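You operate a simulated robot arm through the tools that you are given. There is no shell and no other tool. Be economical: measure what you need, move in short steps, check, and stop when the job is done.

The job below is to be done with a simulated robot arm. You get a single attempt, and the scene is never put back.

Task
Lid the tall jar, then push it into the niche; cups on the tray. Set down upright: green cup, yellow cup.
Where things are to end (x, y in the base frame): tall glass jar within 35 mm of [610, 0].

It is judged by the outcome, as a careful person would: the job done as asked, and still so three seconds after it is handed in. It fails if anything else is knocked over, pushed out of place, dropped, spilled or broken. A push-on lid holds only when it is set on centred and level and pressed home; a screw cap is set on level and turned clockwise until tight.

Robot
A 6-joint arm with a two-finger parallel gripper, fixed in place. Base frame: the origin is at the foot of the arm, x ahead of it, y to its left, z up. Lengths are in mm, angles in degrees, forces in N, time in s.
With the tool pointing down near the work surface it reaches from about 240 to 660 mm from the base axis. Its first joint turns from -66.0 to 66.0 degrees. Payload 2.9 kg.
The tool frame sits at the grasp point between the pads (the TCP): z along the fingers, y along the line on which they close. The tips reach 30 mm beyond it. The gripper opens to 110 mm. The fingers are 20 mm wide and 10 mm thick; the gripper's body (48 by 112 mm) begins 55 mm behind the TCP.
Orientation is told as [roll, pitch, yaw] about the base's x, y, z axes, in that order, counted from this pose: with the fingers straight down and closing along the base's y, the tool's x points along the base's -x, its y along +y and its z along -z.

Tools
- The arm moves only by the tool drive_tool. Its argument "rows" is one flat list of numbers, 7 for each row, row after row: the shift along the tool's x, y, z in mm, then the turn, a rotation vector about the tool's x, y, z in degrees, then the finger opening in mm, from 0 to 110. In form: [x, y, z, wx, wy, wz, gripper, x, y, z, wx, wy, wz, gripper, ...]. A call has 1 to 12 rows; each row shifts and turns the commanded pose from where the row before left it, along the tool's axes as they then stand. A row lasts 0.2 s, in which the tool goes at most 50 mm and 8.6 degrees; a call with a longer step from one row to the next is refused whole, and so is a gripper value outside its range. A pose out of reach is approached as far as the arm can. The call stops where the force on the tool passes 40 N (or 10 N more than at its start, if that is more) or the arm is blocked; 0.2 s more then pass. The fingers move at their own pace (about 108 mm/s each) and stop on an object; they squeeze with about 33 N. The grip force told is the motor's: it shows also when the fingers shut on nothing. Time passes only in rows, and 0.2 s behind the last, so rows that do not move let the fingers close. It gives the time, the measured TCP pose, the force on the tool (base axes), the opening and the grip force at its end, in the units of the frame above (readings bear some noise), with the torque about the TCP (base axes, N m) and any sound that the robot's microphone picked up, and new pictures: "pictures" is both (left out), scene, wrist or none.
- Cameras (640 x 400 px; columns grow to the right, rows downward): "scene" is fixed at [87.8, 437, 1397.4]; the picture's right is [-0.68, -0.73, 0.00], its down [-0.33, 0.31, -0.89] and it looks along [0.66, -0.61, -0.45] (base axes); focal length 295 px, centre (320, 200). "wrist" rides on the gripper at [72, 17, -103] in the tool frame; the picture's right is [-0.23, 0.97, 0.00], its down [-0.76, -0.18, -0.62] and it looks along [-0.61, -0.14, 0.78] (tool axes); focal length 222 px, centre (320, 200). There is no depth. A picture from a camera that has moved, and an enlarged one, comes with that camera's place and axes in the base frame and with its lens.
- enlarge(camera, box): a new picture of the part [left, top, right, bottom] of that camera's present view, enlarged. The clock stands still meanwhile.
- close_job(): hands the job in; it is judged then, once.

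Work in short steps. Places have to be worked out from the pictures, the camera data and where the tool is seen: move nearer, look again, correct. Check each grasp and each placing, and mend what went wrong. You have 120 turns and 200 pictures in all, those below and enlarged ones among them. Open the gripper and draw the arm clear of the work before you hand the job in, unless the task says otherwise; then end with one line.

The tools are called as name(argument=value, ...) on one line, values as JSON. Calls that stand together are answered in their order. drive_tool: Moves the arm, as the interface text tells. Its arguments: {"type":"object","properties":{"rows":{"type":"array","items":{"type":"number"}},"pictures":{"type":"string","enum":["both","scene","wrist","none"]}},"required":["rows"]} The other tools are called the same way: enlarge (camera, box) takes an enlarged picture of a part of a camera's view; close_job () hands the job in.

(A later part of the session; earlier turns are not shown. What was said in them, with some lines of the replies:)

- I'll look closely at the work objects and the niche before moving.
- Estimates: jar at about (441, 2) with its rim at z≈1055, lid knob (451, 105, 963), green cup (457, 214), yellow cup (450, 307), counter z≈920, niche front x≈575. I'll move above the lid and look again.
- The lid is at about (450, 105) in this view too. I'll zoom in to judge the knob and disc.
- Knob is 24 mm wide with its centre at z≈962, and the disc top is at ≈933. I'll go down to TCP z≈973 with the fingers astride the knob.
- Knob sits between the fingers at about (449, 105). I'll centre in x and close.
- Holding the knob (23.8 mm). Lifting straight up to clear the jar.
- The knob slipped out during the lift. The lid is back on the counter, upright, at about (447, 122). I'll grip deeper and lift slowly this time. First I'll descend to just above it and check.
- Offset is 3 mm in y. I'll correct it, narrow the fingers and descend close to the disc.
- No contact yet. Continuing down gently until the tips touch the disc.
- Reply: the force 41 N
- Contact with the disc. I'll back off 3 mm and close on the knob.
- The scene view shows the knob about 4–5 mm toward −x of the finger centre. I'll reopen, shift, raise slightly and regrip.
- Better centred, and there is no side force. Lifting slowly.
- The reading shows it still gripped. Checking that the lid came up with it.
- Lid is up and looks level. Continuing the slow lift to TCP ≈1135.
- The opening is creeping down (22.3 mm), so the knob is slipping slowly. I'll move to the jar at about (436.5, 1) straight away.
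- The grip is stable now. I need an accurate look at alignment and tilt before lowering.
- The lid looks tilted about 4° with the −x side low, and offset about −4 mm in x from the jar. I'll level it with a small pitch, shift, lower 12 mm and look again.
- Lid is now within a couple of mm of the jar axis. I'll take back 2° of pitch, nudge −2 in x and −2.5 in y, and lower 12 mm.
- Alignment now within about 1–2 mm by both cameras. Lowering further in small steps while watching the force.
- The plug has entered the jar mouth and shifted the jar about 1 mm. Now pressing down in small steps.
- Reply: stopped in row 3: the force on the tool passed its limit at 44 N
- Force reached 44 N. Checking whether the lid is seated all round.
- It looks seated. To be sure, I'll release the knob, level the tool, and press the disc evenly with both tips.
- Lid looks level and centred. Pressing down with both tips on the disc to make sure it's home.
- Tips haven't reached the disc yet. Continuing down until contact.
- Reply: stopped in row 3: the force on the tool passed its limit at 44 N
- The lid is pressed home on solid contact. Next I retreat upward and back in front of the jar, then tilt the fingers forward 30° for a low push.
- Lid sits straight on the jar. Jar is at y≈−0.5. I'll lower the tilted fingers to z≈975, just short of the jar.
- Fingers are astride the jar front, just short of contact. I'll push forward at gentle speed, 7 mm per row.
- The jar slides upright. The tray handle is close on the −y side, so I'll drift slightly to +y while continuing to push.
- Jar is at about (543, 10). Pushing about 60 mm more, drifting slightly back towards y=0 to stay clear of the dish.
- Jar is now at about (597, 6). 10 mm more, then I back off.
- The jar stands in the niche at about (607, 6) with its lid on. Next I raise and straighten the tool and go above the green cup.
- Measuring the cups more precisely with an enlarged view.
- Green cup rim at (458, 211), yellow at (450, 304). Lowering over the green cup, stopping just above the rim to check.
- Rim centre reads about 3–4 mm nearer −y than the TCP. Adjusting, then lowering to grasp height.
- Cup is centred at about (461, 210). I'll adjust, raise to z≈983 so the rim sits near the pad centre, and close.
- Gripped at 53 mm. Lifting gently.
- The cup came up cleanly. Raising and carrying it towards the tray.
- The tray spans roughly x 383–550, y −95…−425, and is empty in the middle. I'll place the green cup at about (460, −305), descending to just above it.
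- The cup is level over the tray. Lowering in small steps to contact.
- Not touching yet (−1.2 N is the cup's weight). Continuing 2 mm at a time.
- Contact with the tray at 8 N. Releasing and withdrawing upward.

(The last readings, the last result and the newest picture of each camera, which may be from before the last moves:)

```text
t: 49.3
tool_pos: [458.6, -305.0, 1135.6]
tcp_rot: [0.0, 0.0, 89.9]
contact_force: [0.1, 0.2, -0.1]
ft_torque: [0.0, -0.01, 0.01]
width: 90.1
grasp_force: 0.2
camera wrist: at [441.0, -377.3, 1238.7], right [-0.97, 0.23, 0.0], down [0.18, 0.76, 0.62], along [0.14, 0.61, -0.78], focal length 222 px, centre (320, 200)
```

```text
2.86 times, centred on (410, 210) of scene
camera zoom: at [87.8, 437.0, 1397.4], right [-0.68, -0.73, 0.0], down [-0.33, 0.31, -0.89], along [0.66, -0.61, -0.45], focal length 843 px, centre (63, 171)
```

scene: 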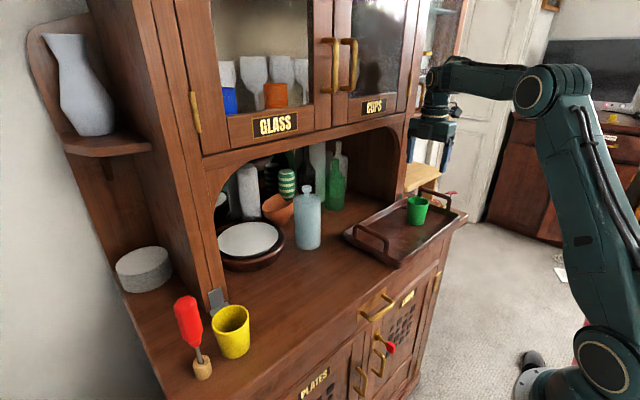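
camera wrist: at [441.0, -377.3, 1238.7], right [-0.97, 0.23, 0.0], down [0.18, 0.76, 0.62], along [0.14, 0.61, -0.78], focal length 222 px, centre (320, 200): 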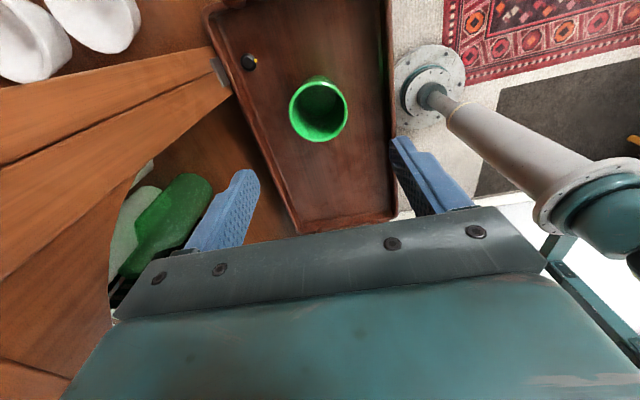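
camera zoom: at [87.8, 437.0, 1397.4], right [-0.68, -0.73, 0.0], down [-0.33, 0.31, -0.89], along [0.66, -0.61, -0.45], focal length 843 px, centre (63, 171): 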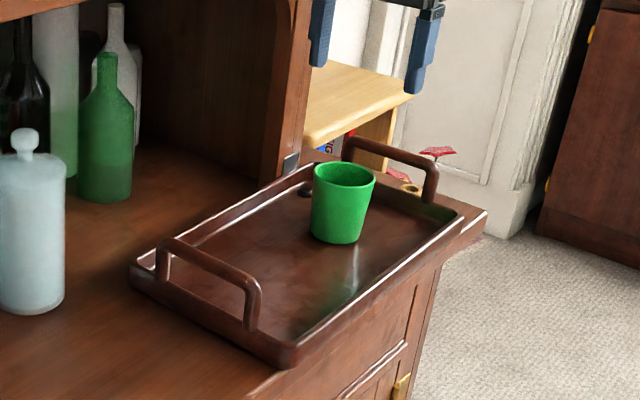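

The green cup stands upright on the tray. Returning for the yellow cup at about (452, 304).

drive_tool(rows=[-30, 0, 0, 0, 0, 0, 90, -48, 0.5, 0, 0, 0, 0, 90, -49, 0.5, 0, 0, 0, 0, 90, -49, 0.5, 0, 0, 0, 0, 90, -49, 0.5, 0, 0, 0, 0, 90, -49, 0.5, 0, 0, 0, 0, 90, -49, 0.5, 0, 0, 0, 0, 90, -49, 0.5, 0, 0, 0, 0, 90, -49, 0.5, 0, 0, 0, 0, 90, -49, 0.5, 0, 0, 0, 0, 90, -49, 0.5, 0, 0, 0, 0, 90, -40, 0.5, 0, 0, 0, 0, 90], pictures="none")

drive_tool(rows=[-30, 0.5, 0, 0, 0, 0, 90, -16, 0.5, 20, 0, 0, 0, 90, 0, 0, 30, 0, 0, 0, 90])

enlarge(camera="wrist", box=[200, 60, 440, 220])

enlarge(camera="scene", box=[160, 240, 300, 390])

```text
t: 51.9
tool_pos: [455.6, 252.5, 1137.8]
tcp_rot: [0.1, 0.0, 90.1]
contact_force: [-0.6, -0.3, -0.4]
ft_torque: [-0.02, 0.03, -0.01]
width: 89.8
grasp_force: 0.1
```

```text
t: 52.7
tool_pos: [454.6, 296.8, 1087.1]
tcp_rot: [0.0, 0.0, 89.9]
contact_force: [-0.2, -0.4, 0.2]
ft_torque: [-0.02, 0.04, -0.02]
width: 90.4
grasp_force: 0.1
camera wrist: at [436.6, 225.0, 1189.1], right [-0.97, 0.23, 0.0], down [0.18, 0.76, 0.62], along [0.14, 0.61, -0.78], focal length 222 px, centre (320, 200)
```

scene: 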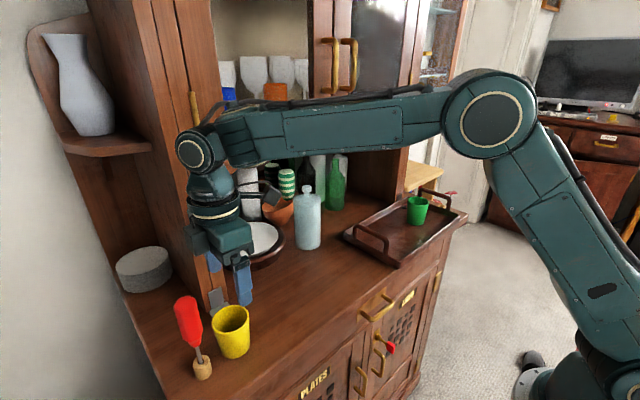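
wrist: 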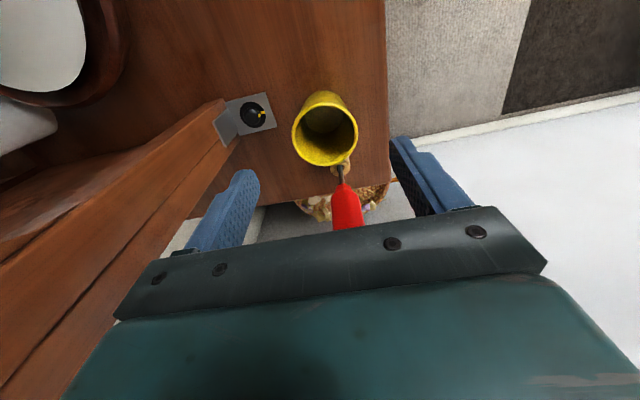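

```text
2.50 times, centred on (320, 140) of wrist
camera zoom: at [436.6, 225.0, 1189.1], right [-0.97, 0.23, 0.0], down [0.18, 0.76, 0.62], along [0.14, 0.61, -0.78], focal length 555 px, centre (320, 350)
```

zoom: 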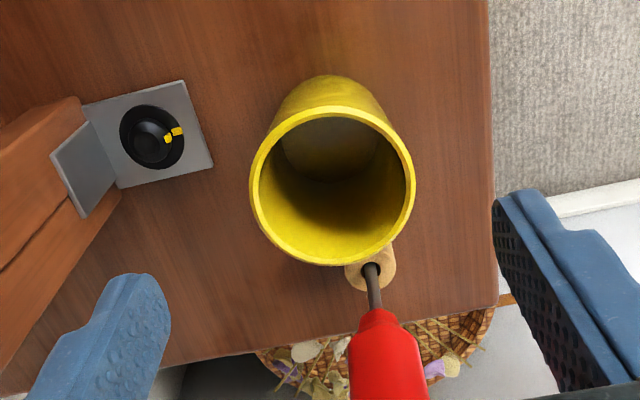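

```text
2.67 times, centred on (230, 315) of scene
camera zoom: at [87.8, 437.0, 1397.4], right [-0.68, -0.73, 0.0], down [-0.33, 0.31, -0.89], along [0.66, -0.61, -0.45], focal length 787 px, centre (560, -107)
```

zoom: 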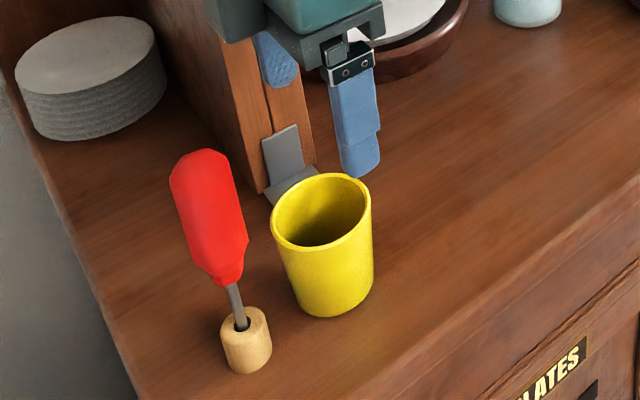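

There is a bulge on the +y side of the gripper and the screwdriver handle stands close behind the yellow cup, at about (443, 368). I'll tilt the tool 10° so its body leans away from the screwdriver, then descend partway.

drive_tool(rows=[-3, 1, 0, 0, -5, 0, 90, -2, 1, 0, 0, -5, 0, 90, 4.9, 0, 27.6, 0, 0, 0, 90, 4.9, 0, 27.6, 0, 0, 0, 90])

enlarge(camera="wrist", box=[200, 80, 440, 240])

enlarge(camera="scene", box=[150, 220, 290, 390])

```text
t: 53.7
tool_pos: [451.7, 306.0, 1029.0]
tcp_rot: [-0.1, -10.0, 89.9]
contact_force: [0.0, -0.4, 0.1]
ft_torque: [0.02, 0.03, -0.02]
width: 90.1
grasp_force: 0.0
camera wrist: at [434.8, 215.4, 1117.2], right [-0.97, 0.22, 0.04], down [0.18, 0.64, 0.75], along [0.14, 0.73, -0.66], focal length 222 px, centre (320, 200)
```

scene: 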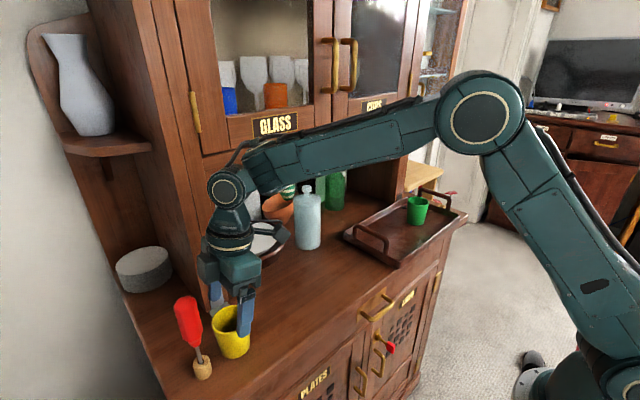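
wrist: 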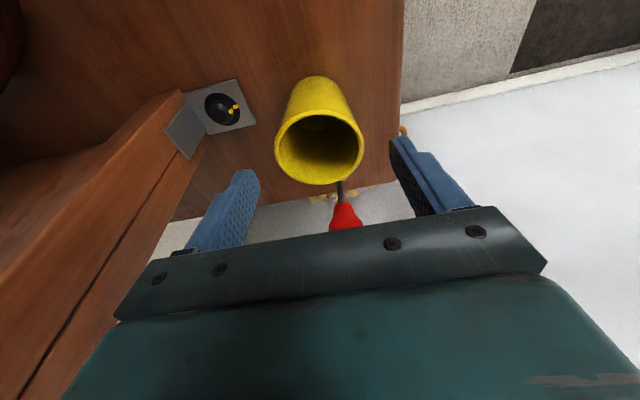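

```text
2.50 times, centred on (320, 160) of wrist
camera zoom: at [434.8, 215.4, 1117.2], right [-0.97, 0.22, 0.04], down [0.18, 0.64, 0.75], along [0.14, 0.73, -0.66], focal length 555 px, centre (320, 300)
```

zoom: 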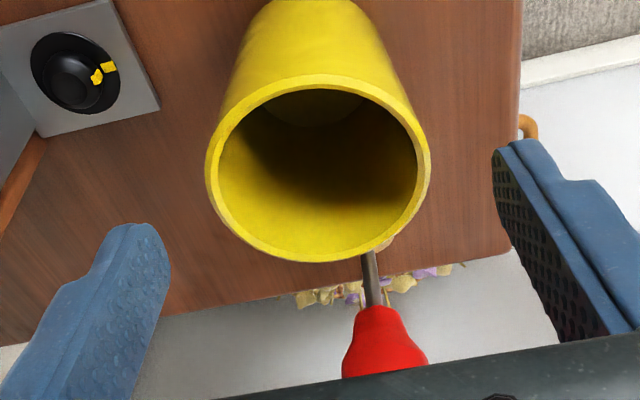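

```text
2.35 times, centred on (220, 305) of scene
camera zoom: at [87.8, 437.0, 1397.4], right [-0.68, -0.73, 0.0], down [-0.33, 0.31, -0.89], along [0.66, -0.61, -0.45], focal length 694 px, centre (555, -47)
```

zoom: 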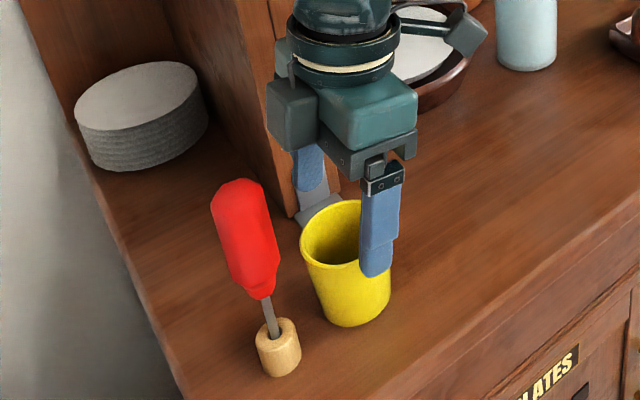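

Clear of the screwdriver. The cup rim is at about (451, 301), so I'll shift −3 mm in y and go down to z≈984.

drive_tool(rows=[3.6, 0, 14.6, 0, 0, 0, 90, 3.6, 0, 14.6, 0, 0, 0, 90, 3.6, 0, 14.6, 0, 0, 0, 90], pictures="none")

enlarge(camera="wrist", box=[200, 80, 440, 240])

enlarge(camera="scene", box=[150, 220, 290, 390])

```text
t: 54.5
tool_pos: [451.5, 302.5, 984.6]
tcp_rot: [0.0, -10.0, 90.0]
contact_force: [0.4, 0.0, 0.4]
ft_torque: [-0.01, 0.01, -0.01]
width: 89.8
grasp_force: 0.0
```

```text
2.50 times, centred on (320, 160) of wrist
camera zoom: at [433.9, 211.9, 1072.9], right [-0.97, 0.22, 0.04], down [0.18, 0.64, 0.75], along [0.14, 0.73, -0.67], focal length 555 px, centre (320, 300)
```

zoom: 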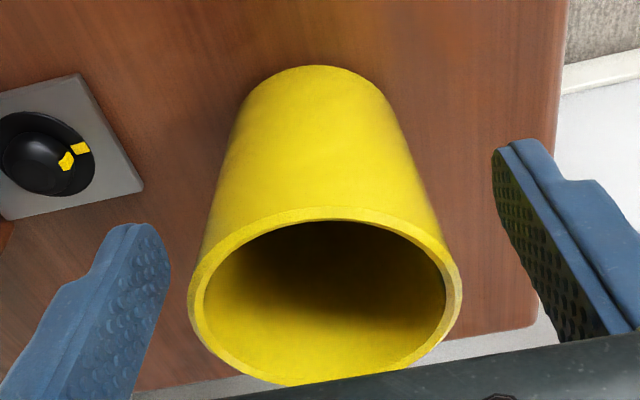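

```text
2.35 times, centred on (220, 305) of scene
camera zoom: at [87.8, 437.0, 1397.4], right [-0.68, -0.73, 0.0], down [-0.33, 0.31, -0.89], along [0.66, -0.61, -0.45], focal length 694 px, centre (555, -47)
```

zoom: 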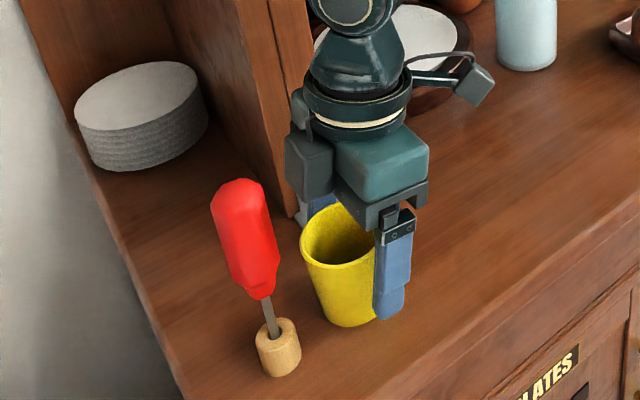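

Good. A final small centring, then close.

drive_tool(rows=[-2, -2, 0, 0, 0, 0, 90, 0, 0, 0, 0, 0, 0, 60, 0, 0, 0, 0, 0, 0, 45, 0, 0, 0, 0, 0, 0, 45, 0, 0, 0, 0, 0, 0, 45], pictures="none")

enlarge(camera="scene", box=[150, 220, 290, 390])

```text
t: 55.7
tool_pos: [453.1, 303.4, 984.8]
tcp_rot: [0.0, -10.0, 90.0]
contact_force: [1.0, -1.0, 1.1]
ft_torque: [-0.02, -0.08, -0.04]
width: 53.8
grasp_force: 33.1
```

```text
2.35 times, centred on (220, 305) of scene
camera zoom: at [87.8, 437.0, 1397.4], right [-0.68, -0.73, 0.0], down [-0.33, 0.31, -0.89], along [0.66, -0.61, -0.45], focal length 694 px, centre (555, -47)
```

zoom: 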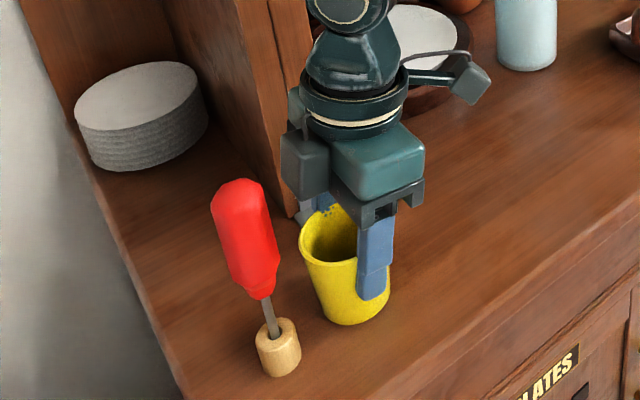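

Gripped at 53.8 mm. Lifting vertically and slowly.

drive_tool(rows=[-0.5, 0, -3, 0, 0, 0, 45, -1, 0, -6, 0, 0, 0, 45, -1.74, 0, -9.85, 0, 0, 0, 45, -1.74, 0, -9.85, 0, 0, 0, 45], pictures="none")

enlarge(camera="scene", box=[150, 220, 290, 390])

```text
t: 56.7
tool_pos: [453.3, 302.9, 1015.6]
tcp_rot: [0.0, -10.0, 90.0]
contact_force: [0.1, 0.3, -1.2]
ft_torque: [-0.01, 0.03, 0.03]
width: 53.8
grasp_force: 33.2
```

```text
2.35 times, centred on (220, 305) of scene
camera zoom: at [87.8, 437.0, 1397.4], right [-0.68, -0.73, 0.0], down [-0.33, 0.31, -0.89], along [0.66, -0.61, -0.45], focal length 694 px, centre (555, -47)
```

zoom: 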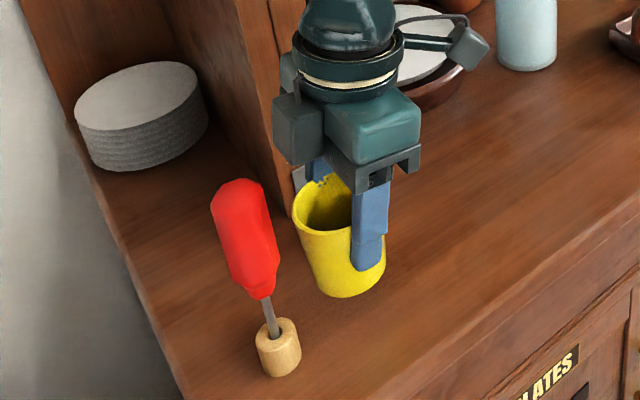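

Cup held upright. Carrying to the tray, keeping the tilt.

drive_tool(rows=[-6.9, 0, -39.4, 0, 0, 0, 45, -7.8, 0, -44.3, 0, 0, 0, 45, 24.6, -1, -4.3, 0, 0, 0, 45, 41.4, -1, -7.3, 0, 0, 0, 45, 44.3, -1, -7.8, 0, 0, 0, 45, 44.3, -1, -7.8, 0, 0, 0, 45, 44.3, -1, -7.8, 0, 0, 0, 45, 44.3, 0, -7.8, 0, 0, 0, 45, 44.3, 0, -7.8, 0, 0, 0, 45, 44.3, 0, -7.8, 0, 0, 0, 45, 44.3, 0, -7.8, 0, 0, 0, 45, 34.5, 0, -6.1, 0, 0, 0, 45], pictures="none")

drive_tool(rows=[34.5, 0, -6.1, 0, 0, 0, 45, 29.5, 0, -5.2, 0, 0, 0, 45, 19.7, 0, -3.5, 0, 0, 0, 45, 0, 0, 0, 0, 0, 0, 45])

enlarge(camera="scene", box=[330, 130, 490, 280])

```text
t: 59.3
tool_pos: [456.5, -115.1, 1100.1]
tcp_rot: [0.0, -9.9, 89.9]
contact_force: [-0.1, -0.6, -0.5]
ft_torque: [0.03, -0.04, 0.02]
width: 53.6
grasp_force: 32.9
```

```text
t: 60.3
tool_pos: [457.8, -200.7, 1101.8]
tcp_rot: [-0.1, -10.0, 90.0]
contact_force: [-0.6, -0.3, -1.0]
ft_torque: [-0.01, 0.02, 0.02]
width: 53.0
grasp_force: 33.2
camera wrist: at [440.7, -290.3, 1189.6], right [-0.97, 0.22, 0.04], down [0.18, 0.64, 0.75], along [0.14, 0.73, -0.67], focal length 222 px, centre (320, 200)
```

scene: 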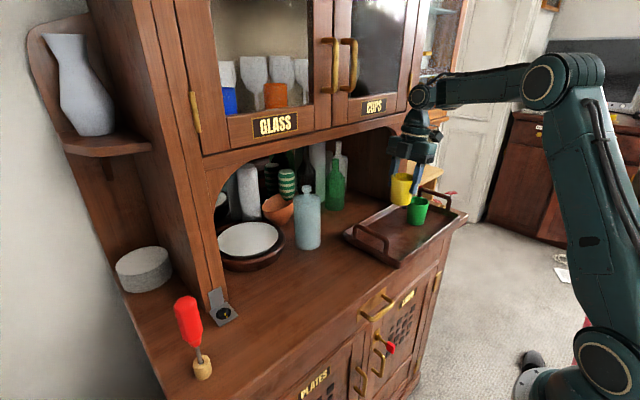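
wrist: 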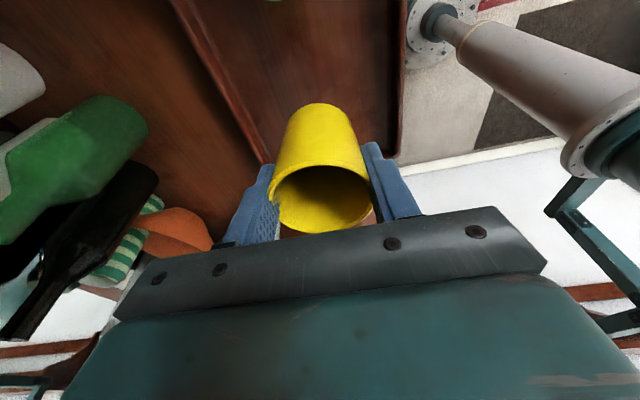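

```text
2.67 times, centred on (410, 205) of scene
camera zoom: at [87.8, 437.0, 1397.4], right [-0.68, -0.73, 0.0], down [-0.33, 0.31, -0.89], along [0.66, -0.61, -0.45], focal length 787 px, centre (80, 187)
```

zoom: 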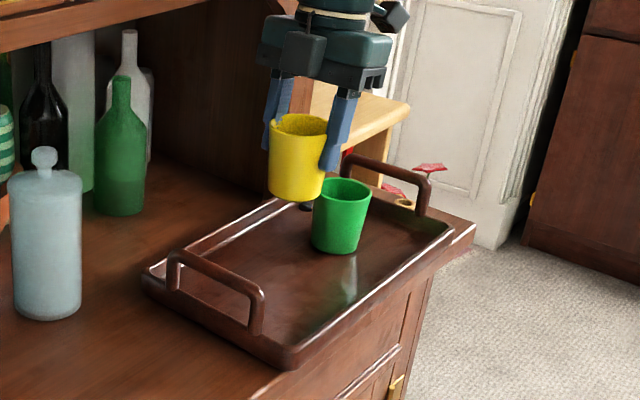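

Yellow cup is upright over the tray, about 100 mm from the green one. Lowering at (458, −201).

drive_tool(rows=[4.9, 0, 27.6, 0, 0, 0, 45, 4.9, 0, 27.6, 0, 0, 0, 45, 4.9, 0, 27.6, 0, 0, 0, 45, 2.6, 0, 14.8, 0, 0, 0, 45, 0, 0, 0, 0, 0, 0, 45], pictures="none")

enlarge(camera="scene", box=[350, 150, 470, 270])

```text
t: 61.5
tool_pos: [459.5, -198.6, 1000.0]
tcp_rot: [-0.1, -10.0, 89.9]
contact_force: [-0.1, 0.6, -1.5]
ft_torque: [-0.02, -0.01, 0.0]
width: 53.1
grasp_force: 32.8
```

```text
3.33 times, centred on (410, 210) of scene
camera zoom: at [87.8, 437.0, 1397.4], right [-0.68, -0.73, 0.0], down [-0.33, 0.31, -0.89], along [0.66, -0.61, -0.45], focal length 983 px, centre (20, 167)
```

zoom: 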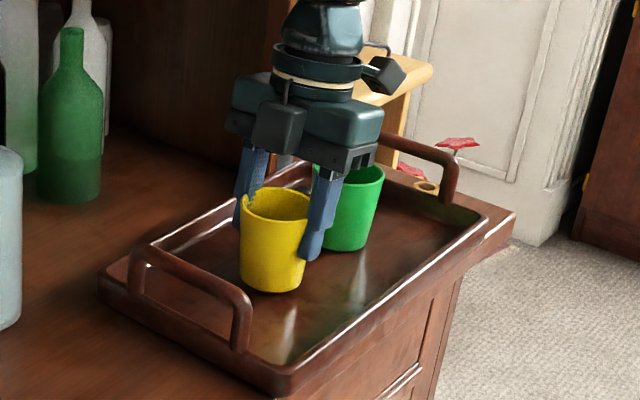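

Nearly down. Lowering 2 mm at a time to contact.

drive_tool(rows=[0.35, 0, 2, 0, 0, 0, 45, 0.35, 0, 2, 0, 0, 0, 45, 0.35, 0, 2, 0, 0, 0, 45, 0.2, 0, 1, 0, 0, 0, 45], pictures="none")

```text
t: 62.5
tool_pos: [459.7, -199.9, 993.6]
tcp_rot: [-0.1, -10.0, 90.1]
contact_force: [-4.9, 3.5, 11.3]
ft_torque: [0.41, -0.05, 0.07]
width: 52.9
grasp_force: 32.8
```

Contact at 11 N. Releasing gently and withdrawing.

drive_tool(rows=[0, 0, -0.5, 0, 0, 0, 60, 0, 0, 0, 0, 0, 0, 80, 0, 0, 0, 0, 0, 0, 90, -2.6, 0, -14.8, 0, 0, 0, 90, -6.9, 0, -39.4, 0, 0, 0, 90, -7.5, 0, -43, 0, 0, 0, 90, -7.5, 0, -43, 0, 0, 0, 90])

enlarge(camera="scene", box=[350, 150, 470, 270])

enlarge(camera="scene", box=[250, 150, 370, 270])

```text
t: 64.1
tool_pos: [455.8, -203.4, 1133.7]
tcp_rot: [-0.1, -9.8, 89.5]
contact_force: [-1.3, 1.4, 0.5]
ft_torque: [-0.14, -0.09, 0.02]
width: 90.1
grasp_force: 0.0
out of reach, approached as far as the arm can: row 7
camera wrist: at [436.4, -293.0, 1222.3], right [-0.97, 0.23, 0.04], down [0.18, 0.64, 0.74], along [0.15, 0.73, -0.67], focal length 222 px, centre (320, 200)
```

scene: 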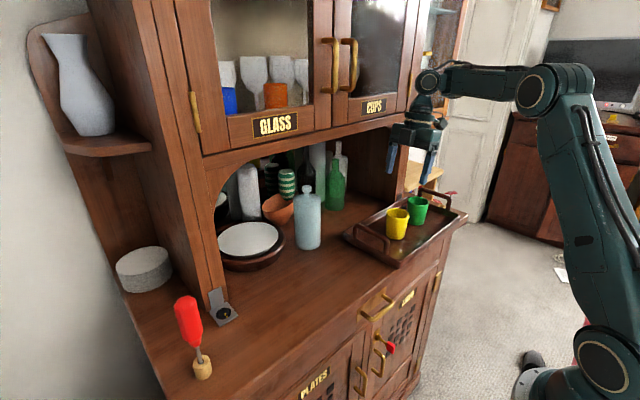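
wrist: 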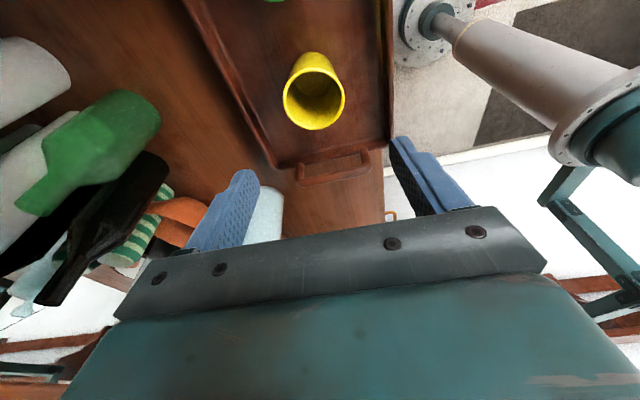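

```text
3.33 times, centred on (410, 210) of scene
camera zoom: at [87.7, 437.1, 1397.4], right [-0.68, -0.73, 0.0], down [-0.33, 0.31, -0.89], along [0.66, -0.61, -0.45], focal length 983 px, centre (20, 167)
```

zoom: 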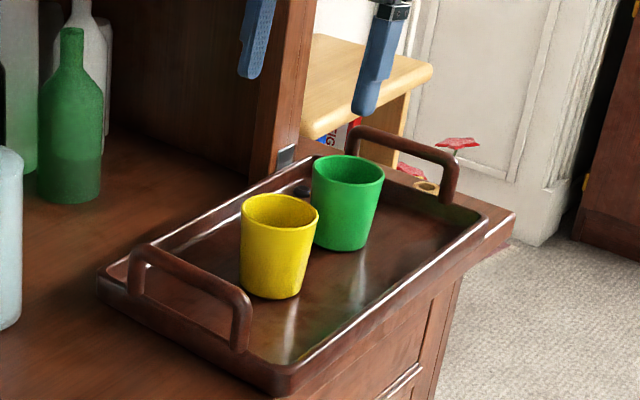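

```text
3.33 times, centred on (310, 210) of scene
camera zoom: at [87.7, 437.1, 1397.4], right [-0.68, -0.73, 0.0], down [-0.33, 0.31, -0.89], along [0.66, -0.61, -0.45], focal length 983 px, centre (353, 167)
```

zoom: 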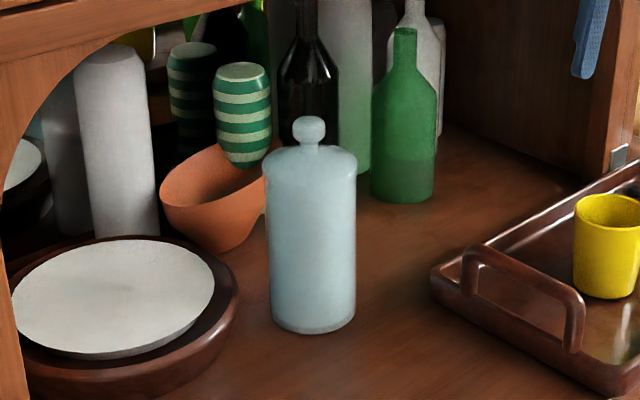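

Both cups are upright on the tray and the jar is in the niche. A last close look at the lid seating.

enlarge(camera="scene", box=[284, 180, 332, 210])

```text
13.33 times, centred on (308, 195) of scene
camera zoom: at [87.7, 437.1, 1397.4], right [-0.68, -0.73, 0.0], down [-0.33, 0.31, -0.89], along [0.66, -0.61, -0.45], focal length 3933 px, centre (480, 267)
```

zoom: 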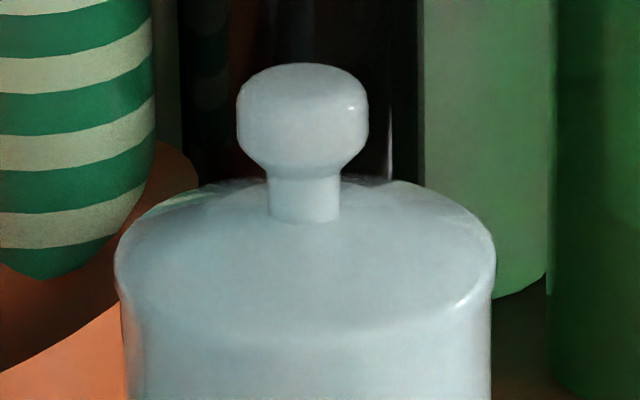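

Lid is level and flush on the jar. Drawing the arm back clear of the work.

drive_tool(rows=[0, 30, 0, 0, 5, 0, 90, 0, 40, -10, 0, 5, 0, 90, 0, 40, -20, 0, 0, 0, 90, 0, 0, 0, 0, 0, 0, 90, 0, 0, 0, 0, 0, 0, 90], pictures="scene")

```text
t: 65.3
tool_pos: [345.6, -202.5, 1163.6]
tcp_rot: [0.0, 0.1, 90.0]
contact_force: [-0.4, 0.4, -0.9]
ft_torque: [-0.01, 0.01, 0.03]
width: 89.9
grasp_force: 0.0
```

scene: 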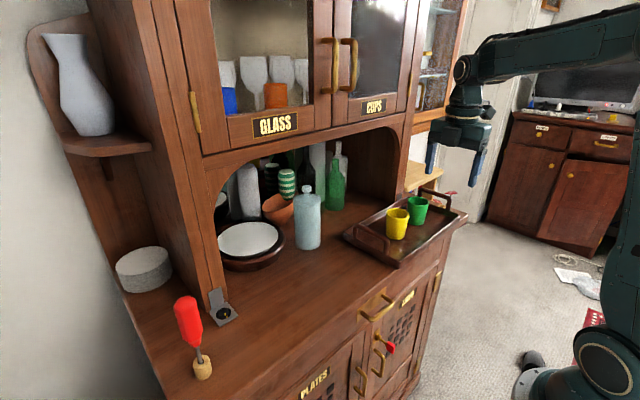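

Everything is in place and the arm is clear, so I'm handing the job in.

close_job()

```text
The job is handed in.
```

The jar is lidded and stands in the niche at about (607, 6), within the 35 mm allowed, and the green and yellow cups stand upright on the tray; the lid looks flush and level, though I didn't pull on it to test its hold.
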